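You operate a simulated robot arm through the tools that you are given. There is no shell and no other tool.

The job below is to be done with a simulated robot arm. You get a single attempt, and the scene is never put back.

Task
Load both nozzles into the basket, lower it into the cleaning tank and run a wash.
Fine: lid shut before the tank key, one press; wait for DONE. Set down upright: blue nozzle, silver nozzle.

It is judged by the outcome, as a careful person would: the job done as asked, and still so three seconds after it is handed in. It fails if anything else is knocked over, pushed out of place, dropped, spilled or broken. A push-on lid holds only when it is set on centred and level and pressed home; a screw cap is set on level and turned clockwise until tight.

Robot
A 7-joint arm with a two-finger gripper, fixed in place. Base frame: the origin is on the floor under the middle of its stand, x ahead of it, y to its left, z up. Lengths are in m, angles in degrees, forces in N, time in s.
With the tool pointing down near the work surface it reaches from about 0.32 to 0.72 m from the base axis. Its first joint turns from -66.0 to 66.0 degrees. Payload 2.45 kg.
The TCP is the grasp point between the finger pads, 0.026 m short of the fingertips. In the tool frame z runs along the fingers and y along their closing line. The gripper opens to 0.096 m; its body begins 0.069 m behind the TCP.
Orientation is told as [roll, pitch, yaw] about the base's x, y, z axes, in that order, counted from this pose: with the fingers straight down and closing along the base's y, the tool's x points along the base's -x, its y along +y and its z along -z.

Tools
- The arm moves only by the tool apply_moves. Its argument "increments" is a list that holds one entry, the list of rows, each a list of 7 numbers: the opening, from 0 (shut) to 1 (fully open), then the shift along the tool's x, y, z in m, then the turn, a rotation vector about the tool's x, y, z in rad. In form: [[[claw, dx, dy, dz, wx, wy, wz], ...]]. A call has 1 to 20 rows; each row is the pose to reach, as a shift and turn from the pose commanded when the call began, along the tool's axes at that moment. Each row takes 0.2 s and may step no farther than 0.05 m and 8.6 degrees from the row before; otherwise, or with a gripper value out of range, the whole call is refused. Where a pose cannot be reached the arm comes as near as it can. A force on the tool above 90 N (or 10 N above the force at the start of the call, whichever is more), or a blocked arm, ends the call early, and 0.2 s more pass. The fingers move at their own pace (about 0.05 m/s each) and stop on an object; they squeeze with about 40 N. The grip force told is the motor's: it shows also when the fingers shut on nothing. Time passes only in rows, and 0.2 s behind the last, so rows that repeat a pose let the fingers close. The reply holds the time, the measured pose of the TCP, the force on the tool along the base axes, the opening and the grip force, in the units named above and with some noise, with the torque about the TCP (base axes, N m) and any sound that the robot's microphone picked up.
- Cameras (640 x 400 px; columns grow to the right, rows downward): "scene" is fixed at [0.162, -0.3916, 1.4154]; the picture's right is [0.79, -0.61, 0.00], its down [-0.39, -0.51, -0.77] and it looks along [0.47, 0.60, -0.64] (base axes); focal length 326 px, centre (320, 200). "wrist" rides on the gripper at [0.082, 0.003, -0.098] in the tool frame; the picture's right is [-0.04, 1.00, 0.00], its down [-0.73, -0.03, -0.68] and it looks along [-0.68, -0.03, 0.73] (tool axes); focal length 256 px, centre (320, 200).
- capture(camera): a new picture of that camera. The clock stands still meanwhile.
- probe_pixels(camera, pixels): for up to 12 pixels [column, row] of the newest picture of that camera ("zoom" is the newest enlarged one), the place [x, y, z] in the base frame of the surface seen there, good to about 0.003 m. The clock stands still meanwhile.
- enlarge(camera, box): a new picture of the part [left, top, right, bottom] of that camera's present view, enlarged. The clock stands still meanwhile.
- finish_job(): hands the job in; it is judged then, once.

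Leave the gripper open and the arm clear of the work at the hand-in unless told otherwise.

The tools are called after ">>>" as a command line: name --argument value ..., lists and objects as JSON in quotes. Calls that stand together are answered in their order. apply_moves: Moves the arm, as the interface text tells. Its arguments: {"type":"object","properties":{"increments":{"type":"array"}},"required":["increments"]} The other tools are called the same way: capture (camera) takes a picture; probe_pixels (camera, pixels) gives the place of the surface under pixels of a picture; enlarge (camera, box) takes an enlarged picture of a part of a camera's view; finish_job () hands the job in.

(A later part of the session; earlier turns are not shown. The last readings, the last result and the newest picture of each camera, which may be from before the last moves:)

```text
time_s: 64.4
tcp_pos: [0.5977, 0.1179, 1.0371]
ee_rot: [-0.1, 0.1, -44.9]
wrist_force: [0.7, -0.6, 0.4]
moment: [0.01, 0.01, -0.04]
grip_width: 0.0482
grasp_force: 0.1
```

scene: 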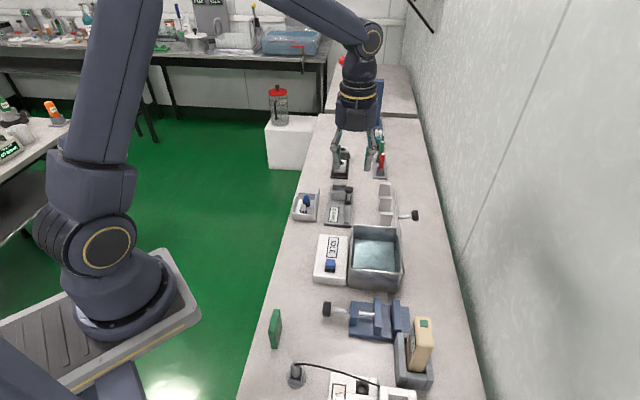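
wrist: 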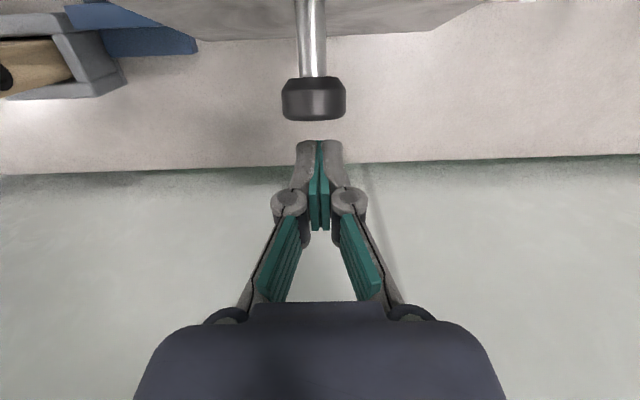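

>>> apply_moves --increments '[[[0.5, 0.004, 0.005, 0.0, 0, 0, -0.131], [0.5, 0.008, 0.009, 0.0, 0, 0, -0.262], [0.5, 0.012, 0.014, 0.01, 0, 0, -0.393], [0.5, 0.016, 0.019, 0.02, 0, 0, -0.524], [0.5, 0.02, 0.023, 0.03, 0, 0, -0.655], [0.5, 0.025, 0.028, 0.04, 0, 0, -0.785], [0.5, 0.029, 0.033, 0.05, 0, 0, -0.916], [0.5, 0.033, 0.037, 0.06, 0, 0, -1.047], [0.5, 0.037, 0.042, 0.07, 0, 0, -1.178], [0.5, 0.041, 0.046, 0.08, 0, 0, -1.309], [0.5, 0.045, 0.051, 0.09, 0, 0, -1.44], [0.5, 0.0493, 0.0554, 0.097, 0, 0, -1.571]]]'

>>> capture --camera "wrist"

>>> enlarge --camera "scene" --box '[275, 170, 345, 230]'

```text
time_s: 67.0
tcp_pos: [0.6036, 0.1939, 0.9413]
ee_rot: [-0.1, 0.0, 45.2]
wrist_force: [-0.7, -0.7, -1.3]
moment: [0.03, 0.0, 0.0]
grip_width: 0.0478
grasp_force: 0.1
```

```text
taken
```

wrist: 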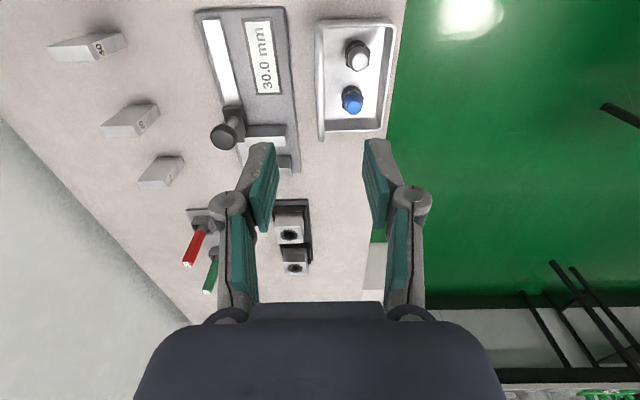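

```text
6.67 times, centred on (310, 200) of scene
```

zoom: 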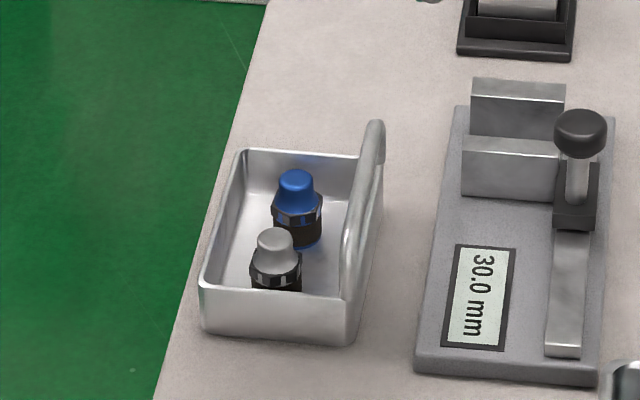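

Good clear views. I'll enlarge the handle from the wrist camera and probe it along its length.

>>> enlarge --camera "wrist" --box '[300, 5, 420, 145]'

```text
2.86 times, centred on (360, 75) of wrist
```

zoom: 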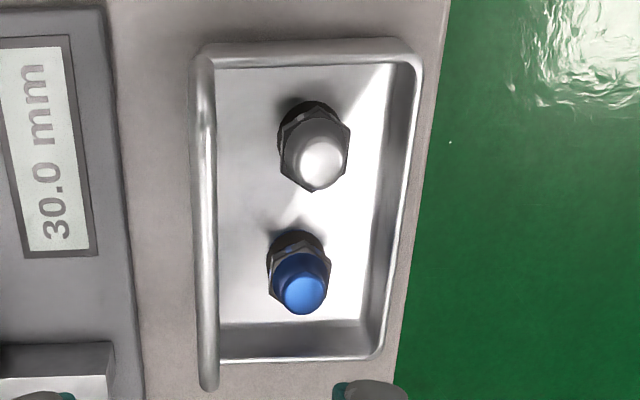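

>>> probe_pixels --camera "zoom" --pixels '[[205, 100], [207, 150], [208, 200], [208, 250], [208, 300], [209, 350], [209, 385], [204, 70], [300, 48], [290, 355], [405, 150], [380, 345]]'

>>> enlarge --camera "scene" --box '[300, 175, 330, 225]'

```text
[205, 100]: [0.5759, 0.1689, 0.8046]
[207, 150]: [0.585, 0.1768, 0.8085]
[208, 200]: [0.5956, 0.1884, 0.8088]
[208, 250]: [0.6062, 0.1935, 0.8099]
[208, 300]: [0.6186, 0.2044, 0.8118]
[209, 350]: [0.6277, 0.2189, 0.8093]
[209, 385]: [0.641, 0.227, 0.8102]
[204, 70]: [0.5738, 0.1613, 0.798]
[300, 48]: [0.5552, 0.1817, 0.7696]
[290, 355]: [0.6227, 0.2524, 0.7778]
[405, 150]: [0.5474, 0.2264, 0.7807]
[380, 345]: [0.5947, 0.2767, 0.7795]
```

```text
8.00 times, centred on (315, 200) of scene
```

zoom: 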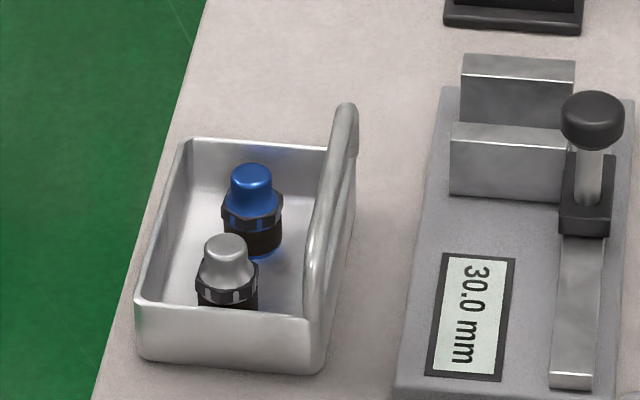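

The handle bar is about 6 mm thick, centred at v≈0.290 with its top at z≈0.809, running from u≈0.52 to 0.617. I'll align at u≈0.5685 with a small yaw trim, narrow the fingers to about 30 mm and descend to z≈0.86 to check.

>>> apply_moves --increments '[[[0.45, -0.0046, -0.0003, 0.02, 0, 0, 0.025], [0.4, -0.0046, -0.0003, 0.045, 0, 0, 0.025], [0.35, -0.0046, -0.0003, 0.07, 0, 0, 0.025], [0.33, -0.0046, -0.0003, 0.08, 0, 0, 0.025], [0.33, -0.0046, -0.0003, 0.08, 0, 0, 0.025]]]'

>>> capture --camera "wrist"

>>> enlarge --camera "scene" --box '[280, 165, 350, 225]'

```text
time_s: 68.2
tcp_pos: [0.6074, 0.1967, 0.8618]
ee_rot: [0.0, 0.0, 43.6]
wrist_force: [0.1, 0.1, 0.6]
moment: [0.04, 0.0, -0.01]
grip_width: 0.0317
grasp_force: 0.1
```

```text
taken
```

wrist: 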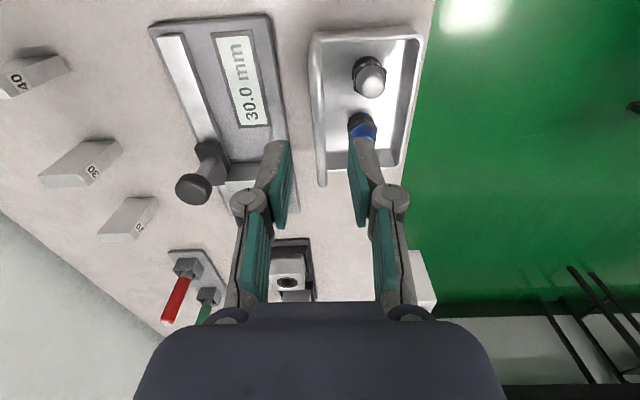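

```text
6.67 times, centred on (315, 195) of scene
```

zoom: 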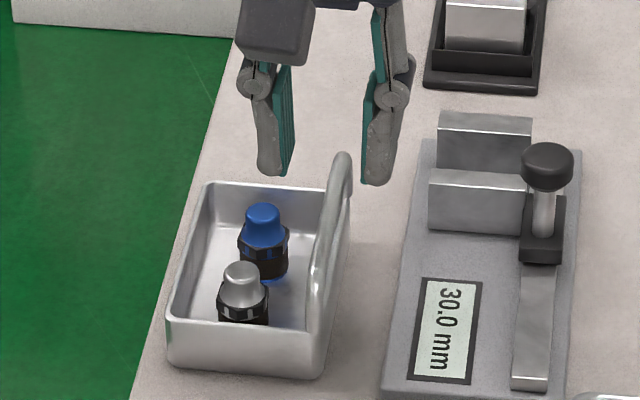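

The bar is centred between the fingers (column ~320). I'll narrow to about 19 mm so the inner finger stays clear of the blue nozzle, then descend to TCP z≈0.812.

>>> apply_moves --increments '[[[0.25, 0, 0, 0, 0, 0, 0], [0.2, 0, 0, 0, 0, 0, 0], [0.2, 0, 0, 0.015, 0, 0, 0], [0.2, 0, 0, 0.03, 0, 0, 0], [0.2, 0, 0, 0.042, 0, 0, 0], [0.2, 0, 0, 0.05, 0, 0, 0], [0.2, 0, 0, 0.05, 0, 0, 0]]]'

>>> capture --camera "wrist"

>>> enlarge --camera "scene" --box '[280, 165, 350, 225]'

```text
time_s: 69.8
tcp_pos: [0.6088, 0.1973, 0.8115]
ee_rot: [0.1, 0.0, 43.7]
wrist_force: [1.2, 0.0, 0.0]
moment: [-0.02, -0.03, 0.02]
grip_width: 0.0192
grasp_force: 0.1
```

```text
taken
```

wrist: 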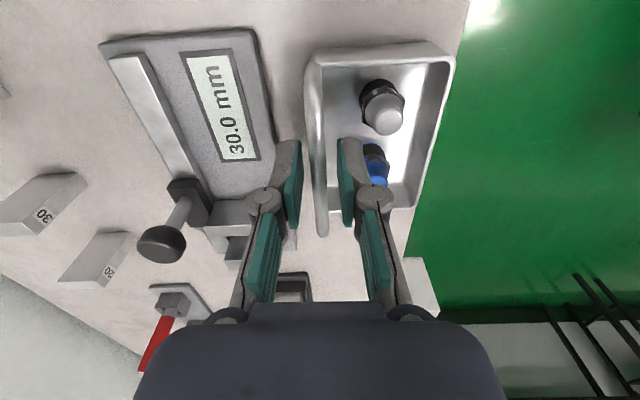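

```text
6.67 times, centred on (315, 195) of scene
```

zoom: 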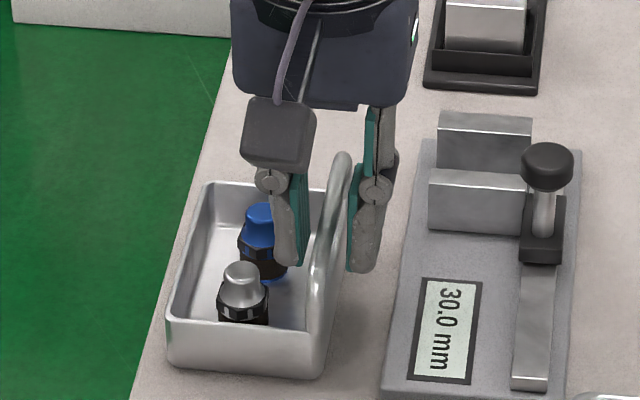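

The fingers straddle the handle and clear both nozzles. I'll close on the bar.

>>> apply_moves --increments '[[[0.15, 0, 0, 0, 0, 0, 0], [0.1, 0, 0, 0, 0, 0, 0], [0.05, 0, 0, 0, 0, 0, 0], [0, 0, 0, 0, 0, 0, 0], [0, 0, 0, 0, 0, 0, 0], [0, 0, 0, 0, 0, 0, 0]]]'

>>> capture --camera "wrist"

>>> enlarge --camera "scene" --box '[280, 165, 350, 225]'

```text
time_s: 71.2
tcp_pos: [0.6084, 0.1956, 0.8126]
ee_rot: [0.1, 0.1, 43.6]
wrist_force: [0.0, -0.6, 0.4]
moment: [0.0, 0.0, 0.01]
grip_width: 0.0059
grasp_force: 34.3
```

```text
taken
```

wrist: 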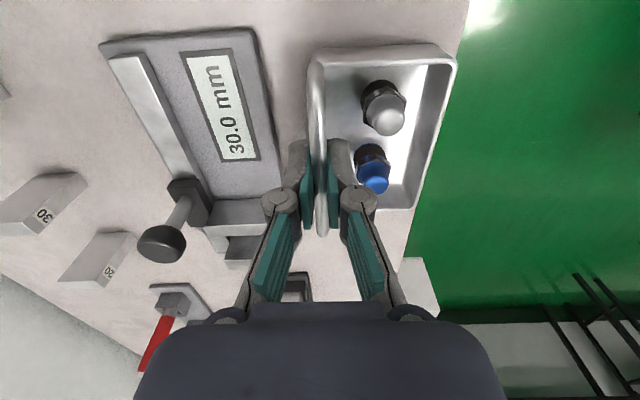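

```text
6.67 times, centred on (315, 195) of scene
```

zoom: 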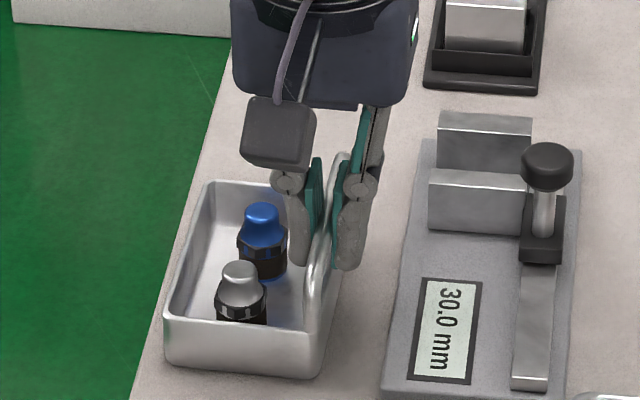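

The bar is gripped at 5.9 mm. I'll lift slowly by 1.5 cm and check the basket stays level.

>>> apply_moves --increments '[[[0, 0, 0, -0.002, 0, 0, 0], [0, 0, 0, -0.004, 0, 0, 0], [0, 0, 0, -0.007, 0, 0, 0], [0, 0, 0, -0.011, 0, 0, 0], [0, 0, 0, -0.015, 0, 0, 0], [0, 0, 0, -0.015, 0, 0, 0]]]'

>>> capture --camera "wrist"

>>> enlarge --camera "scene" --box '[280, 165, 350, 225]'

```text
time_s: 72.6
tcp_pos: [0.6071, 0.1958, 0.8258]
ee_rot: [0.1, 0.1, 43.6]
wrist_force: [-0.3, -0.8, -1.5]
moment: [-0.05, -0.02, 0.01]
grip_width: 0.0058
grasp_force: 34.1
```

```text
taken
```

wrist: 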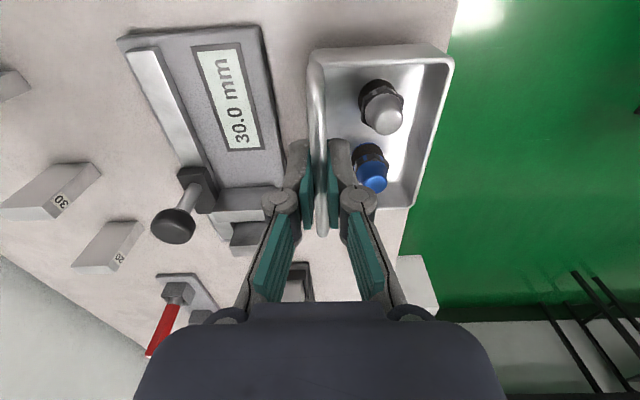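

```text
6.67 times, centred on (315, 195) of scene
```

zoom: 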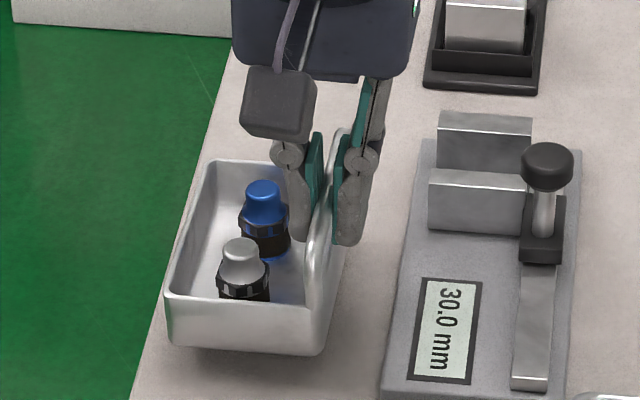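

The basket lifts level, with both nozzles standing and about 1.5 N of load. I'll raise it smoothly to z≈0.95 and move it back from the gauge toward (0.54,0.12).

>>> apply_moves --increments '[[[0, 0, 0, -0.01, 0, 0, 0], [0, 0, 0, -0.025, 0, 0, 0], [0, 0, 0, -0.042, 0, 0, 0], [0, 0, 0, -0.06, 0, 0, 0], [0, 0, 0, -0.078, 0, 0, 0], [0, 0.006, -0.0005, -0.096, 0, 0, 0], [0, 0.016, -0.0014, -0.112, 0, 0, 0], [0, 0.03, -0.0026, -0.122, 0, 0, 0], [0, 0.046, -0.004, -0.125, 0, 0, 0], [0, 0.062, -0.0055, -0.125, 0, 0, 0], [0, 0.078, -0.0068, -0.125, 0, 0, 0], [0, 0.09, -0.008, -0.125, 0, 0, 0], [0, 0.098, -0.0086, -0.125, 0, 0, 0], [0, 0.101, -0.0088, -0.125, 0, 0, 0]]]'

>>> capture --camera "wrist"

>>> capture --camera "scene"

```text
time_s: 75.6
tcp_pos: [0.5403, 0.1201, 0.9517]
ee_rot: [0.1, 0.0, 43.6]
wrist_force: [0.2, -0.2, -1.8]
moment: [-0.04, -0.02, 0.0]
grip_width: 0.006
grasp_force: 33.9
```

```text
taken
```

wrist: 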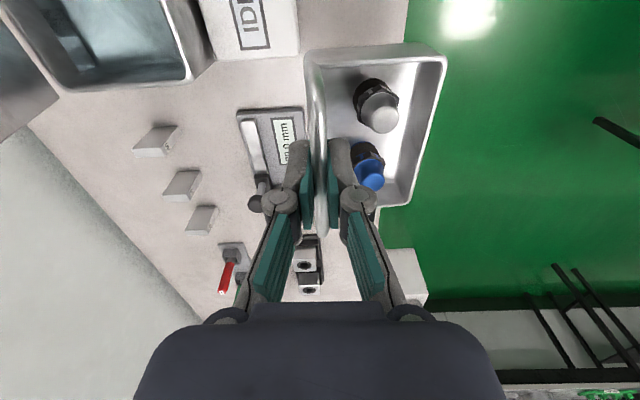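

```text
taken
```

scene: 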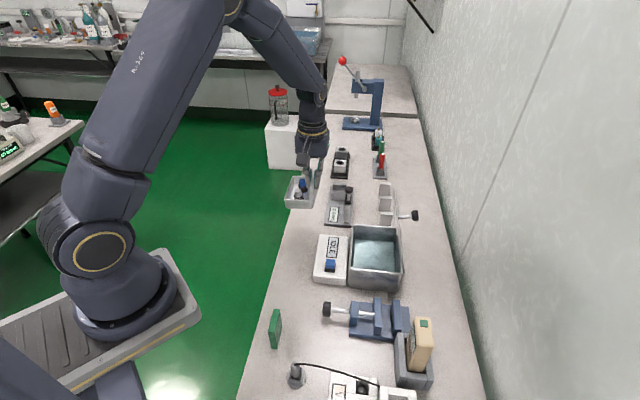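

Steady. I'll turn the basket here, clear of everything, in two slow quarter turns toward yaw -135°.

>>> apply_moves --increments '[[[0, 0, 0, 0, 0, 0, 0.03], [0, 0, 0, 0, 0, 0, 0.09], [0, 0, 0, 0, 0, 0, 0.17], [0, 0, 0, 0, 0, 0, 0.27], [0, 0, 0, 0, 0, 0, 0.37], [0, 0, 0, 0, 0, 0, 0.47], [0, 0, 0, 0, 0, 0, 0.57], [0, 0, 0, 0, 0, 0, 0.67], [0, 0, 0, 0, 0, 0, 0.77], [0, 0, 0, 0, 0, 0, 0.87], [0, 0, 0, 0, 0, 0, 0.97], [0, 0, 0, 0, 0, 0, 1.07], [0, 0, 0, 0, 0, 0, 1.17], [0, 0, 0, 0, 0, 0, 1.27], [0, 0, 0, 0, 0, 0, 1.37], [0, 0, 0, 0, 0, 0, 1.45], [0, 0, 0, 0, 0, 0, 1.51], [0, 0, 0, 0, 0, 0, 1.55], [0, 0, 0, 0, 0, 0, 1.57]]]'

>>> capture --camera "wrist"

```text
time_s: 79.6
tcp_pos: [0.5405, 0.122, 0.9502]
ee_rot: [0.1, 0.1, -46.5]
wrist_force: [-0.4, -0.6, -1.2]
moment: [0.0, 0.03, 0.02]
grip_width: 0.0058
grasp_force: 34.4
```

```text
taken
```

wrist: 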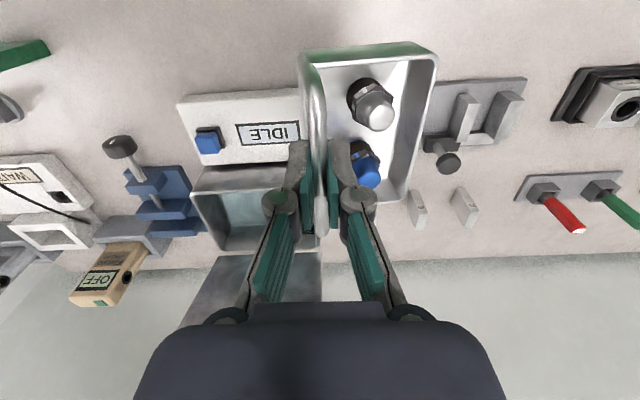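

A quarter turn is done. I'll check the basket's level by probing the rim corners before continuing.

>>> probe_pixels --camera "wrist" --pixels '[[330, 62], [430, 56], [436, 62], [425, 110], [412, 165], [402, 200], [322, 110], [375, 205], [385, 60], [372, 115], [368, 185], [400, 120]]'

>>> enlarge --camera "scene" --box '[270, 130, 390, 250]'

```text
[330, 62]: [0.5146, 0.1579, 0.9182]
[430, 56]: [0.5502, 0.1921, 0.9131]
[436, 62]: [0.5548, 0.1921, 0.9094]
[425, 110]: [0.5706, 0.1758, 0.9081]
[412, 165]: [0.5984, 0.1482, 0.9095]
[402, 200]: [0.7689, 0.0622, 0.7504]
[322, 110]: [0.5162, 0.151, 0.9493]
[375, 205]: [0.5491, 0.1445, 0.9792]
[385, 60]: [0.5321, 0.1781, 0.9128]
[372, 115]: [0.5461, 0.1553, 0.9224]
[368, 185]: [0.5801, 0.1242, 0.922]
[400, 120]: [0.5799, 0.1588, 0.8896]
```

```text
3.33 times, centred on (330, 190) of scene
```

zoom: 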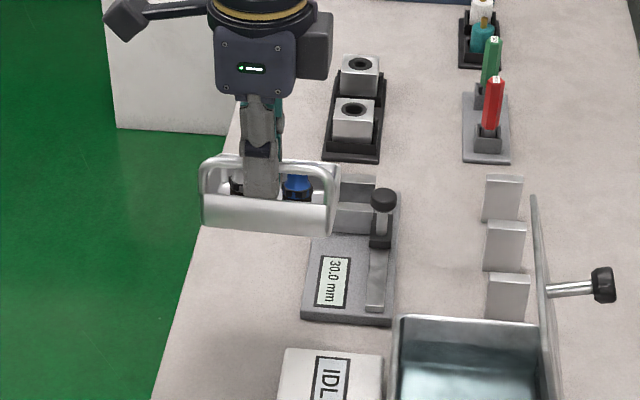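

The side away from the handle droops about 8°: the handle-side rim is at z≈0.918 and the outer rim at about 0.909. I'll level the basket by tilting the hand 8° about the bar, which also leans the hand away from the lid side later. Then I'll re-measure.

>>> apply_moves --increments '[[[0, 0, 0, 0, -0.03, 0, 0], [0, 0, 0, 0, -0.08, 0, 0], [0, 0, 0, 0, -0.12, 0, 0], [0, 0, 0, 0, -0.14, 0, 0]]]'

>>> capture --camera "wrist"

>>> probe_pixels --camera "wrist" --pixels '[[330, 62], [345, 58], [360, 58], [400, 55], [430, 56], [436, 65], [425, 110], [412, 165], [375, 108], [368, 180], [322, 110], [400, 90]]'

```text
time_s: 80.6
tcp_pos: [0.5414, 0.1224, 0.9526]
ee_rot: [8.2, 0.1, -46.4]
wrist_force: [-0.2, 0.5, -1.5]
moment: [-0.03, 0.01, 0.0]
grip_width: 0.0062
grasp_force: 34.6
```

```text
taken
```

wrist: 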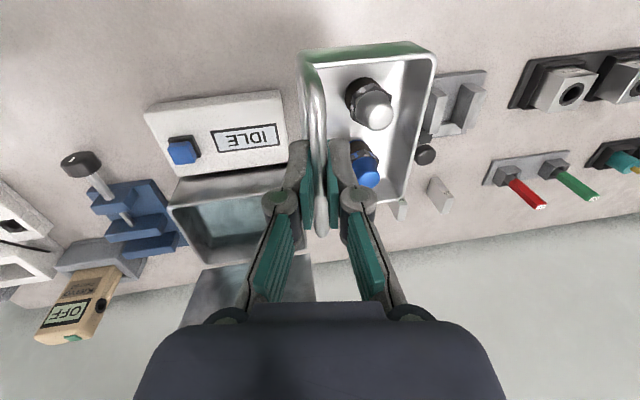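

```text
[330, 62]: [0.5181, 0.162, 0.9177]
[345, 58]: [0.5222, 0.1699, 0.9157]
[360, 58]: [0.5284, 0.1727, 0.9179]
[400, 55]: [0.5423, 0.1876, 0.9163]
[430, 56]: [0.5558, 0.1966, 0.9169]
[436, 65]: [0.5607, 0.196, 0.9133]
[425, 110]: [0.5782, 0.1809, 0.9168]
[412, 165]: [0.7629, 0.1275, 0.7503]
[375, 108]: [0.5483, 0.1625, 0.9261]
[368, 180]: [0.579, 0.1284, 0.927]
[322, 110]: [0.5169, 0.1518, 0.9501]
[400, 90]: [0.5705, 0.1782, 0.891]
```

The basket is level again, with the rim at 0.916–0.918 all round and both nozzles upright. I'll turn the second quarter about the vertical, with the axis expressed in the tilted tool frame.

>>> apply_moves --increments '[[[0, 0, 0, 0, 0, -0.0042, 0.0297], [0, 0, 0, 0, 0, -0.0126, 0.0891], [0, 0, 0, 0, 0, -0.0237, 0.1683], [0, 0, 0, 0, 0, -0.0377, 0.2673], [0, 0, 0, 0, 0, -0.0516, 0.3663], [0, 0, 0, 0, 0, -0.0656, 0.4653], [0, 0, 0, 0, 0, -0.0795, 0.5643], [0, 0, 0, 0, 0, -0.0935, 0.6633], [0, 0, 0, 0, 0, -0.1074, 0.7623], [0, 0, 0, 0, 0, -0.1214, 0.8613], [0, 0, 0, 0, 0, -0.1353, 0.9603], [0, 0, 0, 0, 0, -0.1493, 1.0593], [0, 0, 0, 0, 0, -0.1632, 1.1583], [0, 0, 0, 0, 0, -0.1772, 1.2573], [0, 0, 0, 0, 0, -0.1911, 1.3563], [0, 0, 0, 0, 0, -0.2023, 1.4355], [0, 0, 0, 0, 0, -0.2106, 1.4949], [0, 0, 0, 0, 0, -0.2157, 1.5305], [0, 0, 0, 0, 0, -0.2157, 1.5305]]]'

>>> capture --camera "wrist"

>>> capture --camera "scene"

```text
time_s: 84.6
tcp_pos: [0.5415, 0.1214, 0.9513]
ee_rot: [7.9, 0.0, -135.0]
wrist_force: [-0.3, -0.3, -1.5]
moment: [0.02, 0.07, 0.0]
grip_width: 0.0059
grasp_force: 34.6
```

```text
taken
```

wrist: 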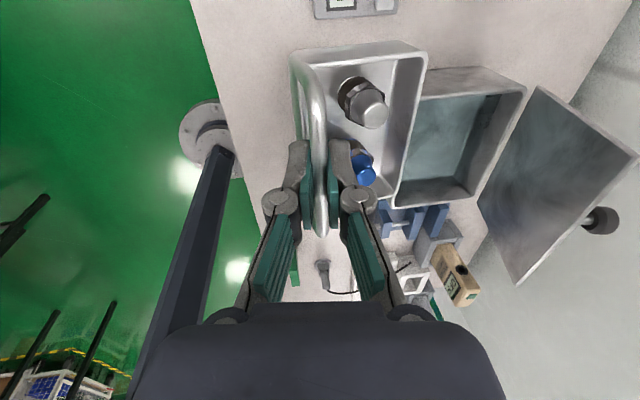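

```text
taken
```

scene: 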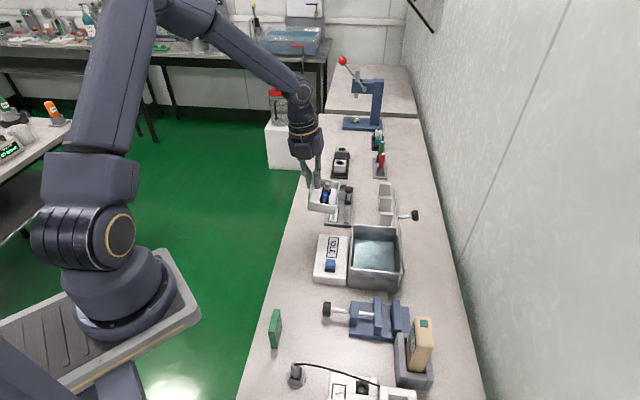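

The basket is now oriented for the tank. I'll probe its level again and look closely at the nozzles.

>>> probe_pixels --camera "wrist" --pixels '[[330, 60], [350, 56], [380, 50], [410, 46], [426, 60], [415, 110], [405, 160], [368, 108], [362, 178], [318, 110], [318, 215], [390, 90]]'

>>> enlarge --camera "wrist" --box '[270, 20, 550, 230]'

```text
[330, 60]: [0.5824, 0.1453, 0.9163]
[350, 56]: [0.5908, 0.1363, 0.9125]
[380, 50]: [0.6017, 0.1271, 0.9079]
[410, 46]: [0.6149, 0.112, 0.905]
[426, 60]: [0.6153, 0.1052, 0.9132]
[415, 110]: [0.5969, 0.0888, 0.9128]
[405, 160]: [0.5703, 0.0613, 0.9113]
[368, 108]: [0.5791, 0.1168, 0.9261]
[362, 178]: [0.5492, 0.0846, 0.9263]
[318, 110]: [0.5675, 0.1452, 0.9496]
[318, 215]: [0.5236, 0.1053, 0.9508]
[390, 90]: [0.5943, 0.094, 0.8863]
```

```text
1.90 times, centred on (410, 125) of wrist
```

zoom: 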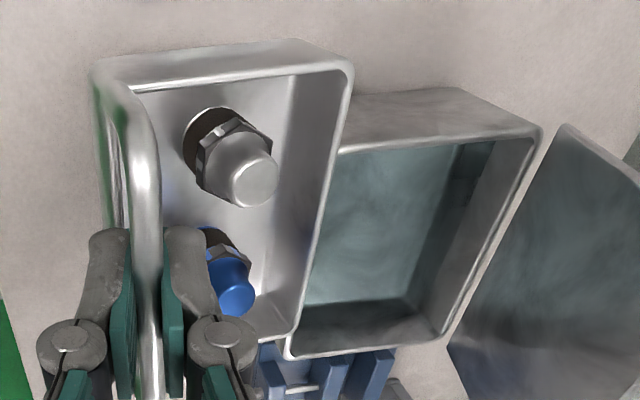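

The outer rim has drooped about 5° more. I'll add tilt to compensate. While the tank is in view, I'll probe its rim to fix the target.

>>> probe_pixels --camera "zoom" --pixels '[[355, 148], [500, 135], [538, 135], [500, 220], [447, 332], [400, 343], [310, 355], [430, 300], [480, 150], [380, 220], [345, 330], [400, 100]]'

>>> apply_moves --increments '[[[0, 0, 0, 0, -0.03, 0, 0], [0, 0, 0, 0, -0.07, 0, 0], [0, 0, 0, 0, -0.1, 0, 0]]]'

>>> capture --camera "wrist"

```text
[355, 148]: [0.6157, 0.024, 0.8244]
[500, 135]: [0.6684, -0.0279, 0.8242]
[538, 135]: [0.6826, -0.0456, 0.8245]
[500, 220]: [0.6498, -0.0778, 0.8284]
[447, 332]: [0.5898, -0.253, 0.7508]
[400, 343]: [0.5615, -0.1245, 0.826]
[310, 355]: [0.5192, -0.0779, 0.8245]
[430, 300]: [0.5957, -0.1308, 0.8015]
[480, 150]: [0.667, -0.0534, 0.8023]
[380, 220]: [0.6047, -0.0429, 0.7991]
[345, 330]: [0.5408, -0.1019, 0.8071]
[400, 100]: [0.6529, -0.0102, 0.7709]
```

```text
time_s: 85.4
tcp_pos: [0.5395, 0.1213, 0.9509]
ee_rot: [13.8, 0.0, -134.9]
wrist_force: [0.3, -0.3, -1.1]
moment: [0.05, 0.04, 0.02]
grip_width: 0.0059
grasp_force: 34.7
```

```text
taken
```

wrist: 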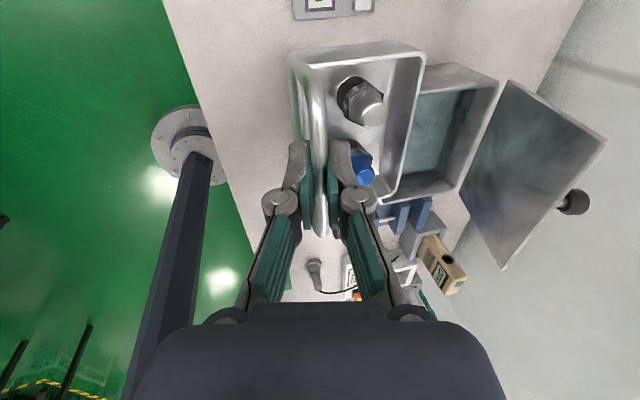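

The tank's inside is about u 0.314–0.450 and v 0.408–0.511, with the rim at z≈0.8245. I'll carry the level basket to a waypoint in front of the lid (u=0.382, handle at v=0.40, z≈0.96), staying well clear of the leaning lid.

>>> apply_moves --increments '[[[0, -0.0026, 0.0031, 0.0005, 0, 0, 0], [0, -0.0085, 0.0103, 0.0016, 0, 0, 0], [0, -0.0171, 0.0207, 0.0032, 0, 0, 0], [0, -0.0273, 0.0331, 0.0052, 0, 0, 0], [0, -0.0392, 0.0476, 0.0075, 0, 0, 0], [0, -0.0512, 0.062, 0.0097, 0, 0, 0], [0, -0.0631, 0.0765, 0.012, 0, 0, 0], [0, -0.0734, 0.0889, 0.0139, 0, 0, 0], [0, -0.081, 0.0982, 0.0154, 0, 0, 0], [0, -0.0853, 0.1034, 0.0162, 0, 0, 0], [0, -0.0853, 0.1034, 0.0162, 0, 0, 0]]]'

>>> capture --camera "wrist"

>>> enlarge --camera "scene" --box '[300, 150, 440, 300]'

```text
time_s: 87.8
tcp_pos: [0.5524, -0.0128, 0.9602]
ee_rot: [13.7, 0.0, -134.8]
wrist_force: [0.4, -1.1, -1.9]
moment: [0.01, 0.04, -0.01]
grip_width: 0.0059
grasp_force: 34.0
```

```text
taken
```

wrist: 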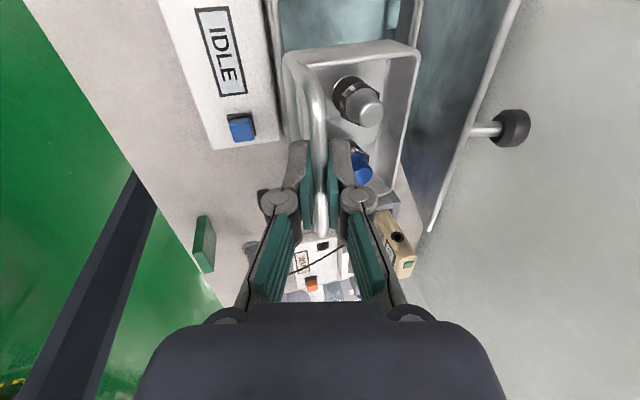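

```text
2.67 times, centred on (370, 225) of scene
```

zoom: 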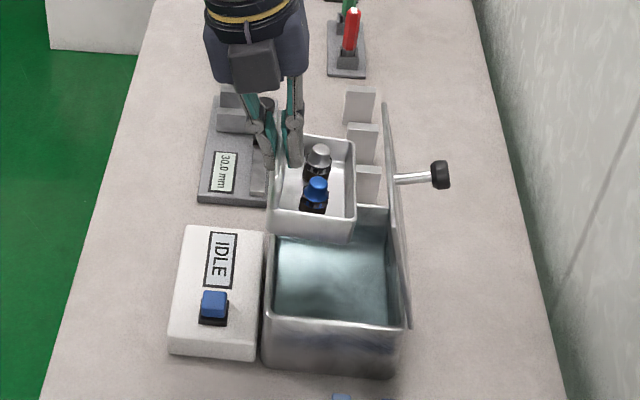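

The basket is over the front part of the tank opening. I'll probe its rim level and the lid edge again.

>>> probe_pixels --camera "wrist" --pixels '[[325, 58], [345, 55], [375, 48], [405, 45], [417, 60], [408, 110], [398, 165], [364, 105], [358, 175], [312, 110], [512, 20], [432, 230]]'

>>> probe_pixels --camera "zoom" --pixels '[[272, 208], [310, 212], [350, 215], [353, 145], [320, 138], [385, 108], [392, 200], [408, 322], [402, 250], [438, 175], [276, 230], [385, 228]]'

```text
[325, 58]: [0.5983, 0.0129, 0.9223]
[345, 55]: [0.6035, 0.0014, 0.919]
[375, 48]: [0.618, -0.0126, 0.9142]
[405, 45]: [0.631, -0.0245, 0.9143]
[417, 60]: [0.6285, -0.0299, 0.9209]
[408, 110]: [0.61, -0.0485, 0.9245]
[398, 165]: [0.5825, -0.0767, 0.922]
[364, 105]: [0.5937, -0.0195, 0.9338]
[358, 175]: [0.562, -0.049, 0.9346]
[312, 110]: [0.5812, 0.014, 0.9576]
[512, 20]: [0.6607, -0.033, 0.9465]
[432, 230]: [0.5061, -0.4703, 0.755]
```

```text
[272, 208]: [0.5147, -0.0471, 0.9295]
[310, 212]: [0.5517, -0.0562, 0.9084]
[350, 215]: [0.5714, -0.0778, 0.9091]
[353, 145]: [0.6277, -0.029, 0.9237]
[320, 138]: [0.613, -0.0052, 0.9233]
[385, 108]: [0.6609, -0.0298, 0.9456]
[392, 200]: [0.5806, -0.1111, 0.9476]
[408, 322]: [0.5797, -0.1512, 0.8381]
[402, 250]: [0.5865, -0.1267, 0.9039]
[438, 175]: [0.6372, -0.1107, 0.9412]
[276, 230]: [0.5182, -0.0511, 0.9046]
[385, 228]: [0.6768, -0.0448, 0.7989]
```

All is level within a couple of degrees, and the lid's upper edge is at v≈0.489, z≈0.947. I'll lower to z≈0.905 while moving the handle to v≈0.418. The basket then hovers just above the rim, clear of the lid.

>>> apply_moves --increments '[[[0, 0, 0.0003, 0.003, 0, 0, 0], [0, 0, 0.0008, 0.01, 0, 0, 0], [0, 0, 0.0015, 0.02, 0, 0, 0], [0, 0, 0.0023, 0.03, 0, 0, 0], [0, 0, 0.0031, 0.04, 0, 0, 0], [0, 0, 0.0039, 0.05, 0, 0, 0], [0, 0, 0.0043, 0.055, 0, 0, 0], [0, 0, 0.0045, 0.0577, 0, 0, 0], [0, 0, 0.0045, 0.0577, 0, 0, 0]]]'

>>> capture --camera "wrist"

>>> enlarge --camera "scene" --box '[320, 180, 430, 300]'

```text
time_s: 89.8
tcp_pos: [0.5657, -0.0258, 0.9058]
ee_rot: [13.7, 0.0, -134.9]
wrist_force: [0.2, -0.3, -2.0]
moment: [0.04, 0.0, -0.02]
grip_width: 0.0063
grasp_force: 34.2
```

```text
taken
```

wrist: 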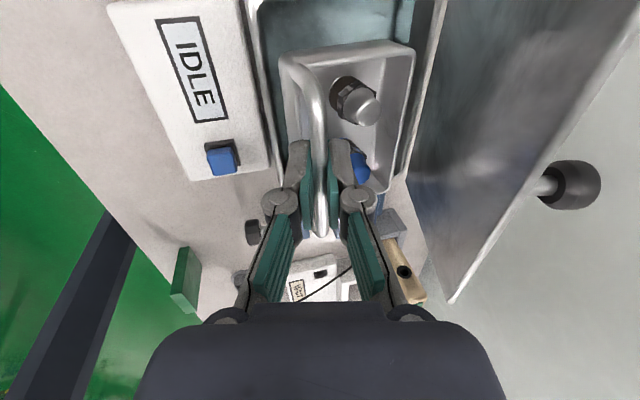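

```text
3.33 times, centred on (375, 240) of scene
```

zoom: 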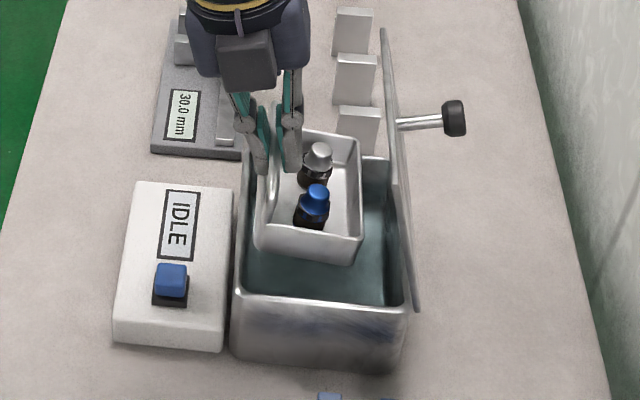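

>>> probe_pixels --camera "zoom" --pixels '[[262, 225], [310, 232], [357, 237], [360, 150], [358, 190], [310, 133], [340, 136], [258, 245], [350, 262], [240, 290], [400, 300], [365, 165]]'

>>> probe_pixels --camera "wrist" --pixels '[[322, 58], [345, 54], [375, 48], [400, 45], [413, 60], [403, 110], [393, 165], [362, 105], [310, 110], [440, 30], [300, 48], [280, 90]]'

```text
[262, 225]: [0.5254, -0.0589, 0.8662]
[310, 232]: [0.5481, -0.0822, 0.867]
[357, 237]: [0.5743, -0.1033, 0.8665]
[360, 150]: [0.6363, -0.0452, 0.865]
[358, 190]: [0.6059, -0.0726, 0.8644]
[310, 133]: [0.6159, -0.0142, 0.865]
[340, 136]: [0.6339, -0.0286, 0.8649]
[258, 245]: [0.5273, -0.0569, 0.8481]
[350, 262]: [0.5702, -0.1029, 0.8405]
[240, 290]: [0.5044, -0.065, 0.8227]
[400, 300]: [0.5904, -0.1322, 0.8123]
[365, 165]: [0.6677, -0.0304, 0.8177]
```

```text
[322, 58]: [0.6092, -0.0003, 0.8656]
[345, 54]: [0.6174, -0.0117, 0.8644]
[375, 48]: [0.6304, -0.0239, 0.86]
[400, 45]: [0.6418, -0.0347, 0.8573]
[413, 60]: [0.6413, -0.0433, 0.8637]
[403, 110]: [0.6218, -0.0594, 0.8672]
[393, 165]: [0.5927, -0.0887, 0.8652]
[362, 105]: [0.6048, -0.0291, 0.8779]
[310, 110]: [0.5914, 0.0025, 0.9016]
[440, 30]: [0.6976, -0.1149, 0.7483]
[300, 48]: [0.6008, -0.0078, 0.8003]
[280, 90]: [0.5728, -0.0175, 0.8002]
```

The basket is level, with the rim at 0.865–0.867 all round, and fits the opening. I'll move it 19 mm toward the rear so the front finger has room, and lower to z≈0.885.

>>> apply_moves --increments '[[[0, 0, 0.0049, 0.0012, 0, 0, 0], [0, 0, 0.0102, 0.0045, 0, 0, 0], [0, 0, 0.0141, 0.0096, 0, 0, 0], [0, 0, 0.0157, 0.0162, 0, 0, 0], [0, 0, 0.0138, 0.0239, 0, 0, 0], [0, 0, 0.0138, 0.0239, 0, 0, 0]]]'

>>> capture --camera "wrist"

>>> enlarge --camera "scene" --box '[320, 180, 430, 300]'

```text
time_s: 91.2
tcp_pos: [0.5806, -0.0389, 0.8841]
ee_rot: [13.7, 0.0, -134.9]
wrist_force: [0.0, 0.0, -0.4]
moment: [0.04, 0.07, -0.01]
grip_width: 0.0063
grasp_force: 34.5
```

```text
taken
```

wrist: 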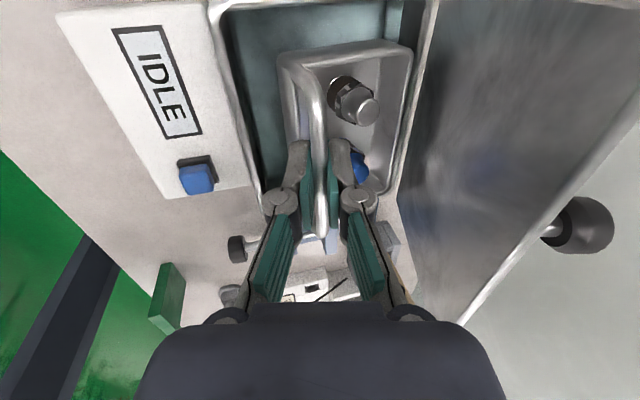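

```text
3.33 times, centred on (375, 240) of scene
```

zoom: 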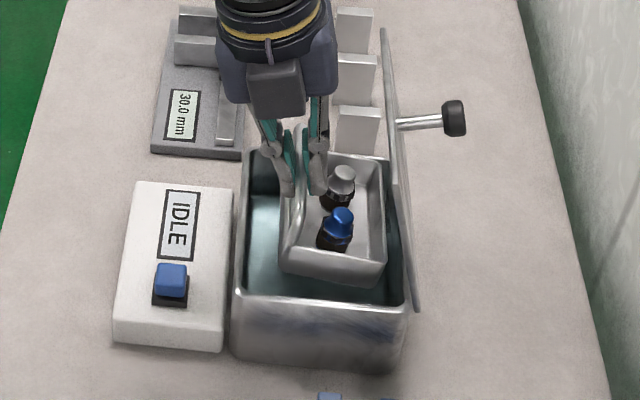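

The basket is over the middle of the opening. I'll take a closer look at its gap to the lid and tank walls before lowering further.

>>> enlarge --camera "scene" --box '[345, 220, 405, 280]'

>>> enlarge --camera "wrist" --box '[240, 20, 460, 220]'

```text
6.67 times, centred on (375, 250) of scene
```

zoom: 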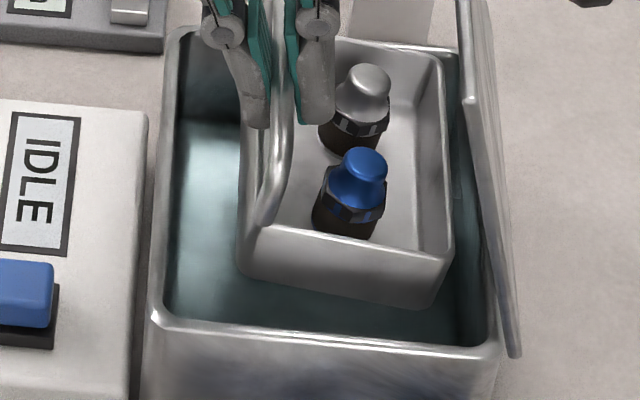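

```text
2.00 times, centred on (350, 120) of wrist
```

zoom: 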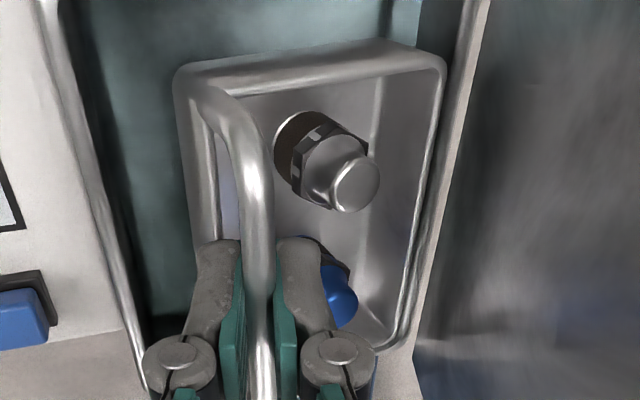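

Gaps are visible on all sides. I'll lower vertically by 35 mm into the water, slowly.

>>> apply_moves --increments '[[[0, 0, -0.0012, 0.0049, 0, 0, 0], [0, 0, -0.0024, 0.0097, 0, 0, 0], [0, 0, -0.0036, 0.0146, 0, 0, 0], [0, 0, -0.0047, 0.0194, 0, 0, 0], [0, 0, -0.0059, 0.0243, 0, 0, 0], [0, 0, -0.0071, 0.0291, 0, 0, 0], [0, 0, -0.0083, 0.034, 0, 0, 0], [0, 0, -0.0083, 0.034, 0, 0, 0]]]'

>>> enlarge --camera "wrist" --box '[240, 20, 460, 220]'

>>> enlarge --camera "scene" --box '[345, 215, 405, 285]'

```text
time_s: 93.0
tcp_pos: [0.5789, -0.0396, 0.8498]
ee_rot: [13.7, 0.0, -134.8]
wrist_force: [-0.1, 0.3, -1.8]
moment: [0.03, 0.01, 0.02]
grip_width: 0.0062
grasp_force: 33.8
```

```text
2.00 times, centred on (350, 120) of wrist
```

zoom: 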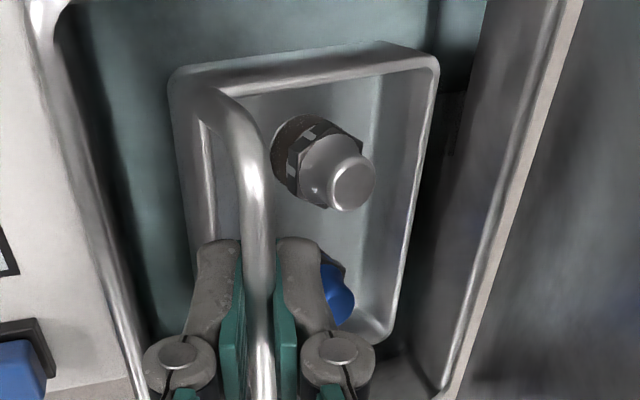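

```text
5.71 times, centred on (375, 250) of scene
```

zoom: 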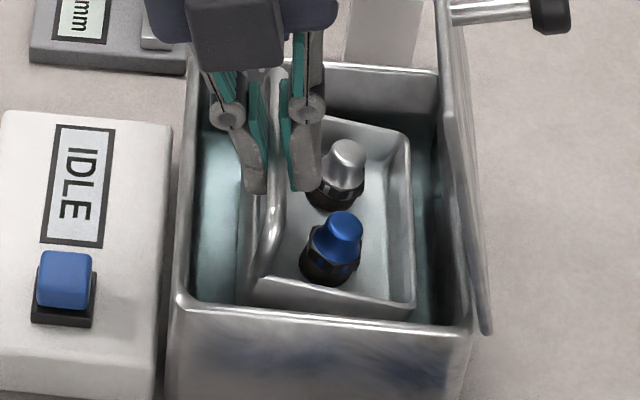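

The basket is inside the tank with room on all sides and seems a few degrees low at the rear. I'll probe the rim and remaining depth.

>>> probe_pixels --camera "zoom" --pixels '[[262, 282], [330, 295], [408, 308], [408, 150], [410, 220], [340, 123], [380, 132], [342, 150], [343, 220], [272, 220], [240, 230], [425, 250]]'

```text
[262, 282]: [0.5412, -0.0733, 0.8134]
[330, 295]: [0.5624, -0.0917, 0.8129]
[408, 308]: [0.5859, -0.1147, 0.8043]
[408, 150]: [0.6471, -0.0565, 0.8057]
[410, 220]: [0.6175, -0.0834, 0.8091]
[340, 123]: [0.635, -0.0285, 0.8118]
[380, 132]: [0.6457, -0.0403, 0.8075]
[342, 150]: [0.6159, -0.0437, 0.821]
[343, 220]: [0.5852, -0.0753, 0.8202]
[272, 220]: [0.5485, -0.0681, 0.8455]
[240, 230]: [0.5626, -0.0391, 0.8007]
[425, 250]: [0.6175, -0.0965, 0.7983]
```

The rear is about 6° low. I'll level it with a bit more hand tilt and then keep lowering.

>>> apply_moves --increments '[[[0, 0, 0, 0, -0.04, 0, 0], [0, 0, 0, 0, -0.09, 0, 0], [0, 0, 0, 0, -0.09, 0, 0]]]'

>>> enlarge --camera "scene" --box '[345, 215, 405, 285]'

```text
time_s: 93.8
tcp_pos: [0.5799, -0.0384, 0.8486]
ee_rot: [18.8, 0.0, -134.8]
wrist_force: [-0.1, 0.1, -1.7]
moment: [0.01, 0.0, -0.01]
grip_width: 0.0062
grasp_force: 34.4
```

```text
5.71 times, centred on (375, 250) of scene
```

zoom: 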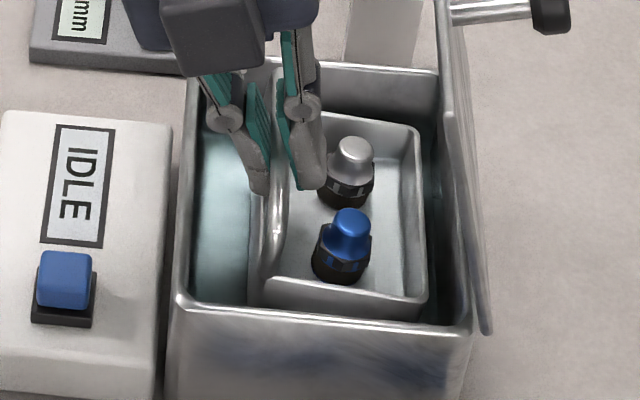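

Nearly level. I'll lower another 20 mm.

>>> apply_moves --increments '[[[0, 0, -0.0013, 0.0038, 0, 0, 0], [0, 0, -0.0026, 0.0076, 0, 0, 0], [0, 0, -0.0039, 0.0114, 0, 0, 0], [0, 0, -0.0052, 0.0151, 0, 0, 0], [0, 0, -0.0064, 0.0189, 0, 0, 0], [0, 0, -0.0064, 0.0189, 0, 0, 0]]]'

>>> enlarge --camera "scene" --box '[345, 215, 405, 285]'

```text
time_s: 95.2
tcp_pos: [0.5808, -0.0383, 0.8299]
ee_rot: [18.8, -0.1, -134.9]
wrist_force: [0.4, 0.6, -1.9]
moment: [0.0, 0.06, 0.01]
grip_width: 0.0061
grasp_force: 34.3
```

```text
5.71 times, centred on (375, 250) of scene
```

zoom: 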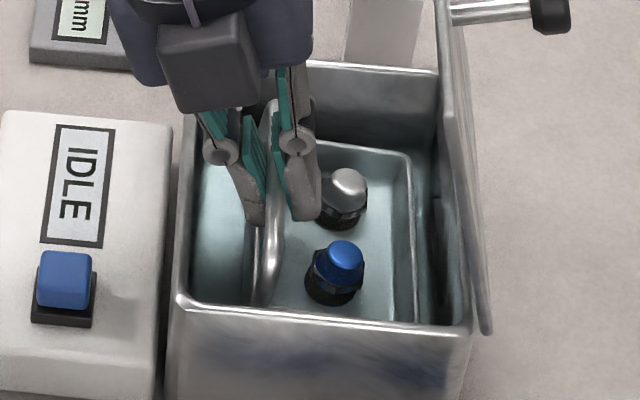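

Still hanging free at z≈0.830. I'll continue in 1 mm steps and watch for contact.

>>> apply_moves --increments '[[[0, 0, -0.0003, 0.0009, 0, 0, 0], [0, 0, -0.0006, 0.0019, 0, 0, 0], [0, 0, -0.001, 0.0028, 0, 0, 0], [0, 0, -0.0013, 0.0038, 0, 0, 0], [0, 0, -0.0013, 0.0038, 0, 0, 0]]]'

```text
time_s: 96.4
tcp_pos: [0.5798, -0.0403, 0.8255]
ee_rot: [18.9, 0.1, -134.9]
wrist_force: [0.0, -0.2, -0.4]
moment: [-0.01, 0.01, 0.03]
grip_width: 0.006
grasp_force: 34.4
```

>>> apply_moves --increments '[[[0, 0, -0.0003, 0.0009, 0, 0, 0], [0, 0, -0.0006, 0.0019, 0, 0, 0], [0, 0, -0.001, 0.0028, 0, 0, 0], [0, 0, -0.001, 0.0028, 0, 0, 0]]]'

>>> enlarge --camera "scene" --box '[345, 215, 405, 285]'

```text
time_s: 97.4
tcp_pos: [0.58, -0.0393, 0.8231]
ee_rot: [18.8, 0.1, -134.9]
wrist_force: [-1.0, 0.7, -1.2]
moment: [0.02, -0.03, 0.0]
grip_width: 0.006
grasp_force: 34.2
```

```text
5.71 times, centred on (375, 250) of scene
```

zoom: 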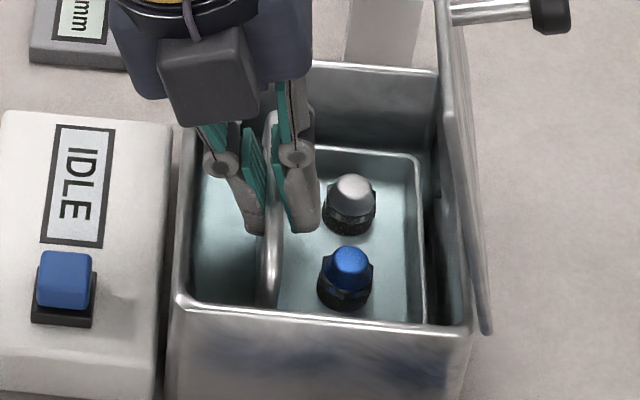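

The rear edge seems to have touched down and the basket is rotating level. I'll probe the rim heights.

>>> probe_pixels --camera "zoom" --pixels '[[300, 310], [418, 300], [422, 240], [415, 165], [340, 148], [385, 153], [350, 180], [348, 252], [273, 260], [272, 130], [300, 280], [395, 300]]'

```text
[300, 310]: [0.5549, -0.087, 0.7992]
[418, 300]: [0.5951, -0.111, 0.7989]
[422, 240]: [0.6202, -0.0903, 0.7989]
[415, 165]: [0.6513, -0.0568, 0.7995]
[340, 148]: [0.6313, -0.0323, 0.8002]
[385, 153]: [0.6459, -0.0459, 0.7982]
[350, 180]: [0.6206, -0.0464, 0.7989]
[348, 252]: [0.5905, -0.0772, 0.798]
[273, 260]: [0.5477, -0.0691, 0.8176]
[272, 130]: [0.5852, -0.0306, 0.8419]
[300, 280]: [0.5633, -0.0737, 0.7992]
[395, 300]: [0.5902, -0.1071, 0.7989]
```

The basket is under the water surface with its handle top at z≈0.818, so a few more millimetres remain. I'll keep lowering in 1 mm steps.

>>> apply_moves --increments '[[[0, 0, -0.0003, 0.0009, 0, 0, 0], [0, 0, -0.0006, 0.0019, 0, 0, 0], [0, 0, -0.0006, 0.0019, 0, 0, 0]]]'

```text
time_s: 98.2
tcp_pos: [0.5802, -0.0388, 0.8209]
ee_rot: [18.8, 0.0, -134.9]
wrist_force: [-0.7, -0.3, 0.0]
moment: [0.0, 0.0, -0.01]
grip_width: 0.0063
grasp_force: 33.6
```

>>> apply_moves --increments '[[[0, 0, -0.0003, 0.0009, 0, 0, 0], [0, 0, -0.0006, 0.0019, 0, 0, 0], [0, 0, -0.0006, 0.0019, 0, 0, 0]]]'

```text
time_s: 99.0
tcp_pos: [0.5806, -0.04, 0.8203]
ee_rot: [19.0, 0.1, -135.0]
wrist_force: [-7.0, 0.7, 24.0]
moment: [-0.08, 0.04, -0.02]
grip_width: 0.0063
grasp_force: 34.1
```

Firm contact at 24 N, so the basket is on the tank floor. I'll ease off about 1 mm and look before releasing.

>>> apply_moves --increments '[[[0, 0, 0.0003, -0.001, 0, 0, 0], [0, 0, 0.0004, -0.0013, 0, 0, 0]]]'

>>> enlarge --camera "scene" --box '[345, 215, 405, 285]'

>>> enlarge --camera "wrist" --box '[240, 20, 460, 220]'

```text
time_s: 99.6
tcp_pos: [0.5806, -0.0382, 0.8201]
ee_rot: [18.9, 0.0, -134.9]
wrist_force: [1.7, 0.1, 5.2]
moment: [0.15, -0.24, -0.02]
grip_width: 0.006
grasp_force: 34.2
```

```text
5.71 times, centred on (375, 250) of scene
```

zoom: 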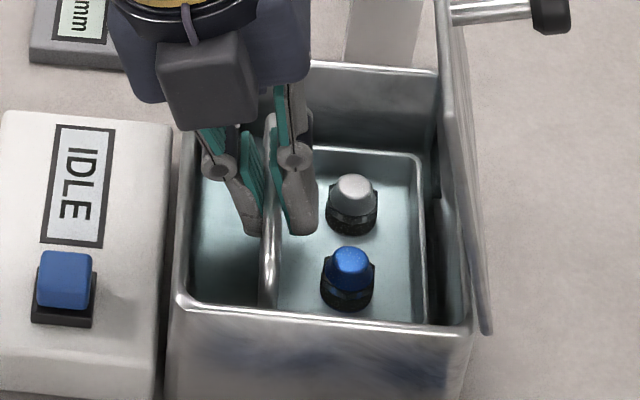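

```text
2.00 times, centred on (350, 120) of wrist
```

zoom: 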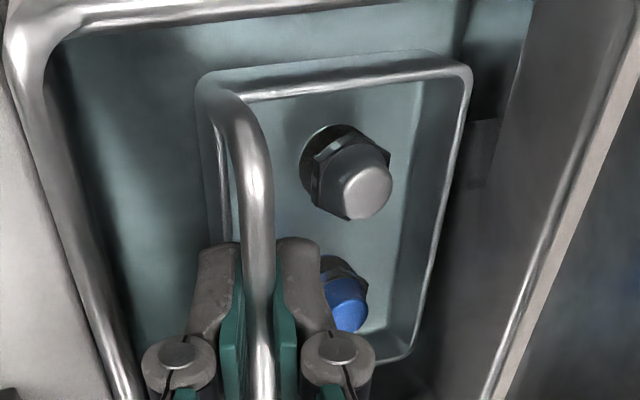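

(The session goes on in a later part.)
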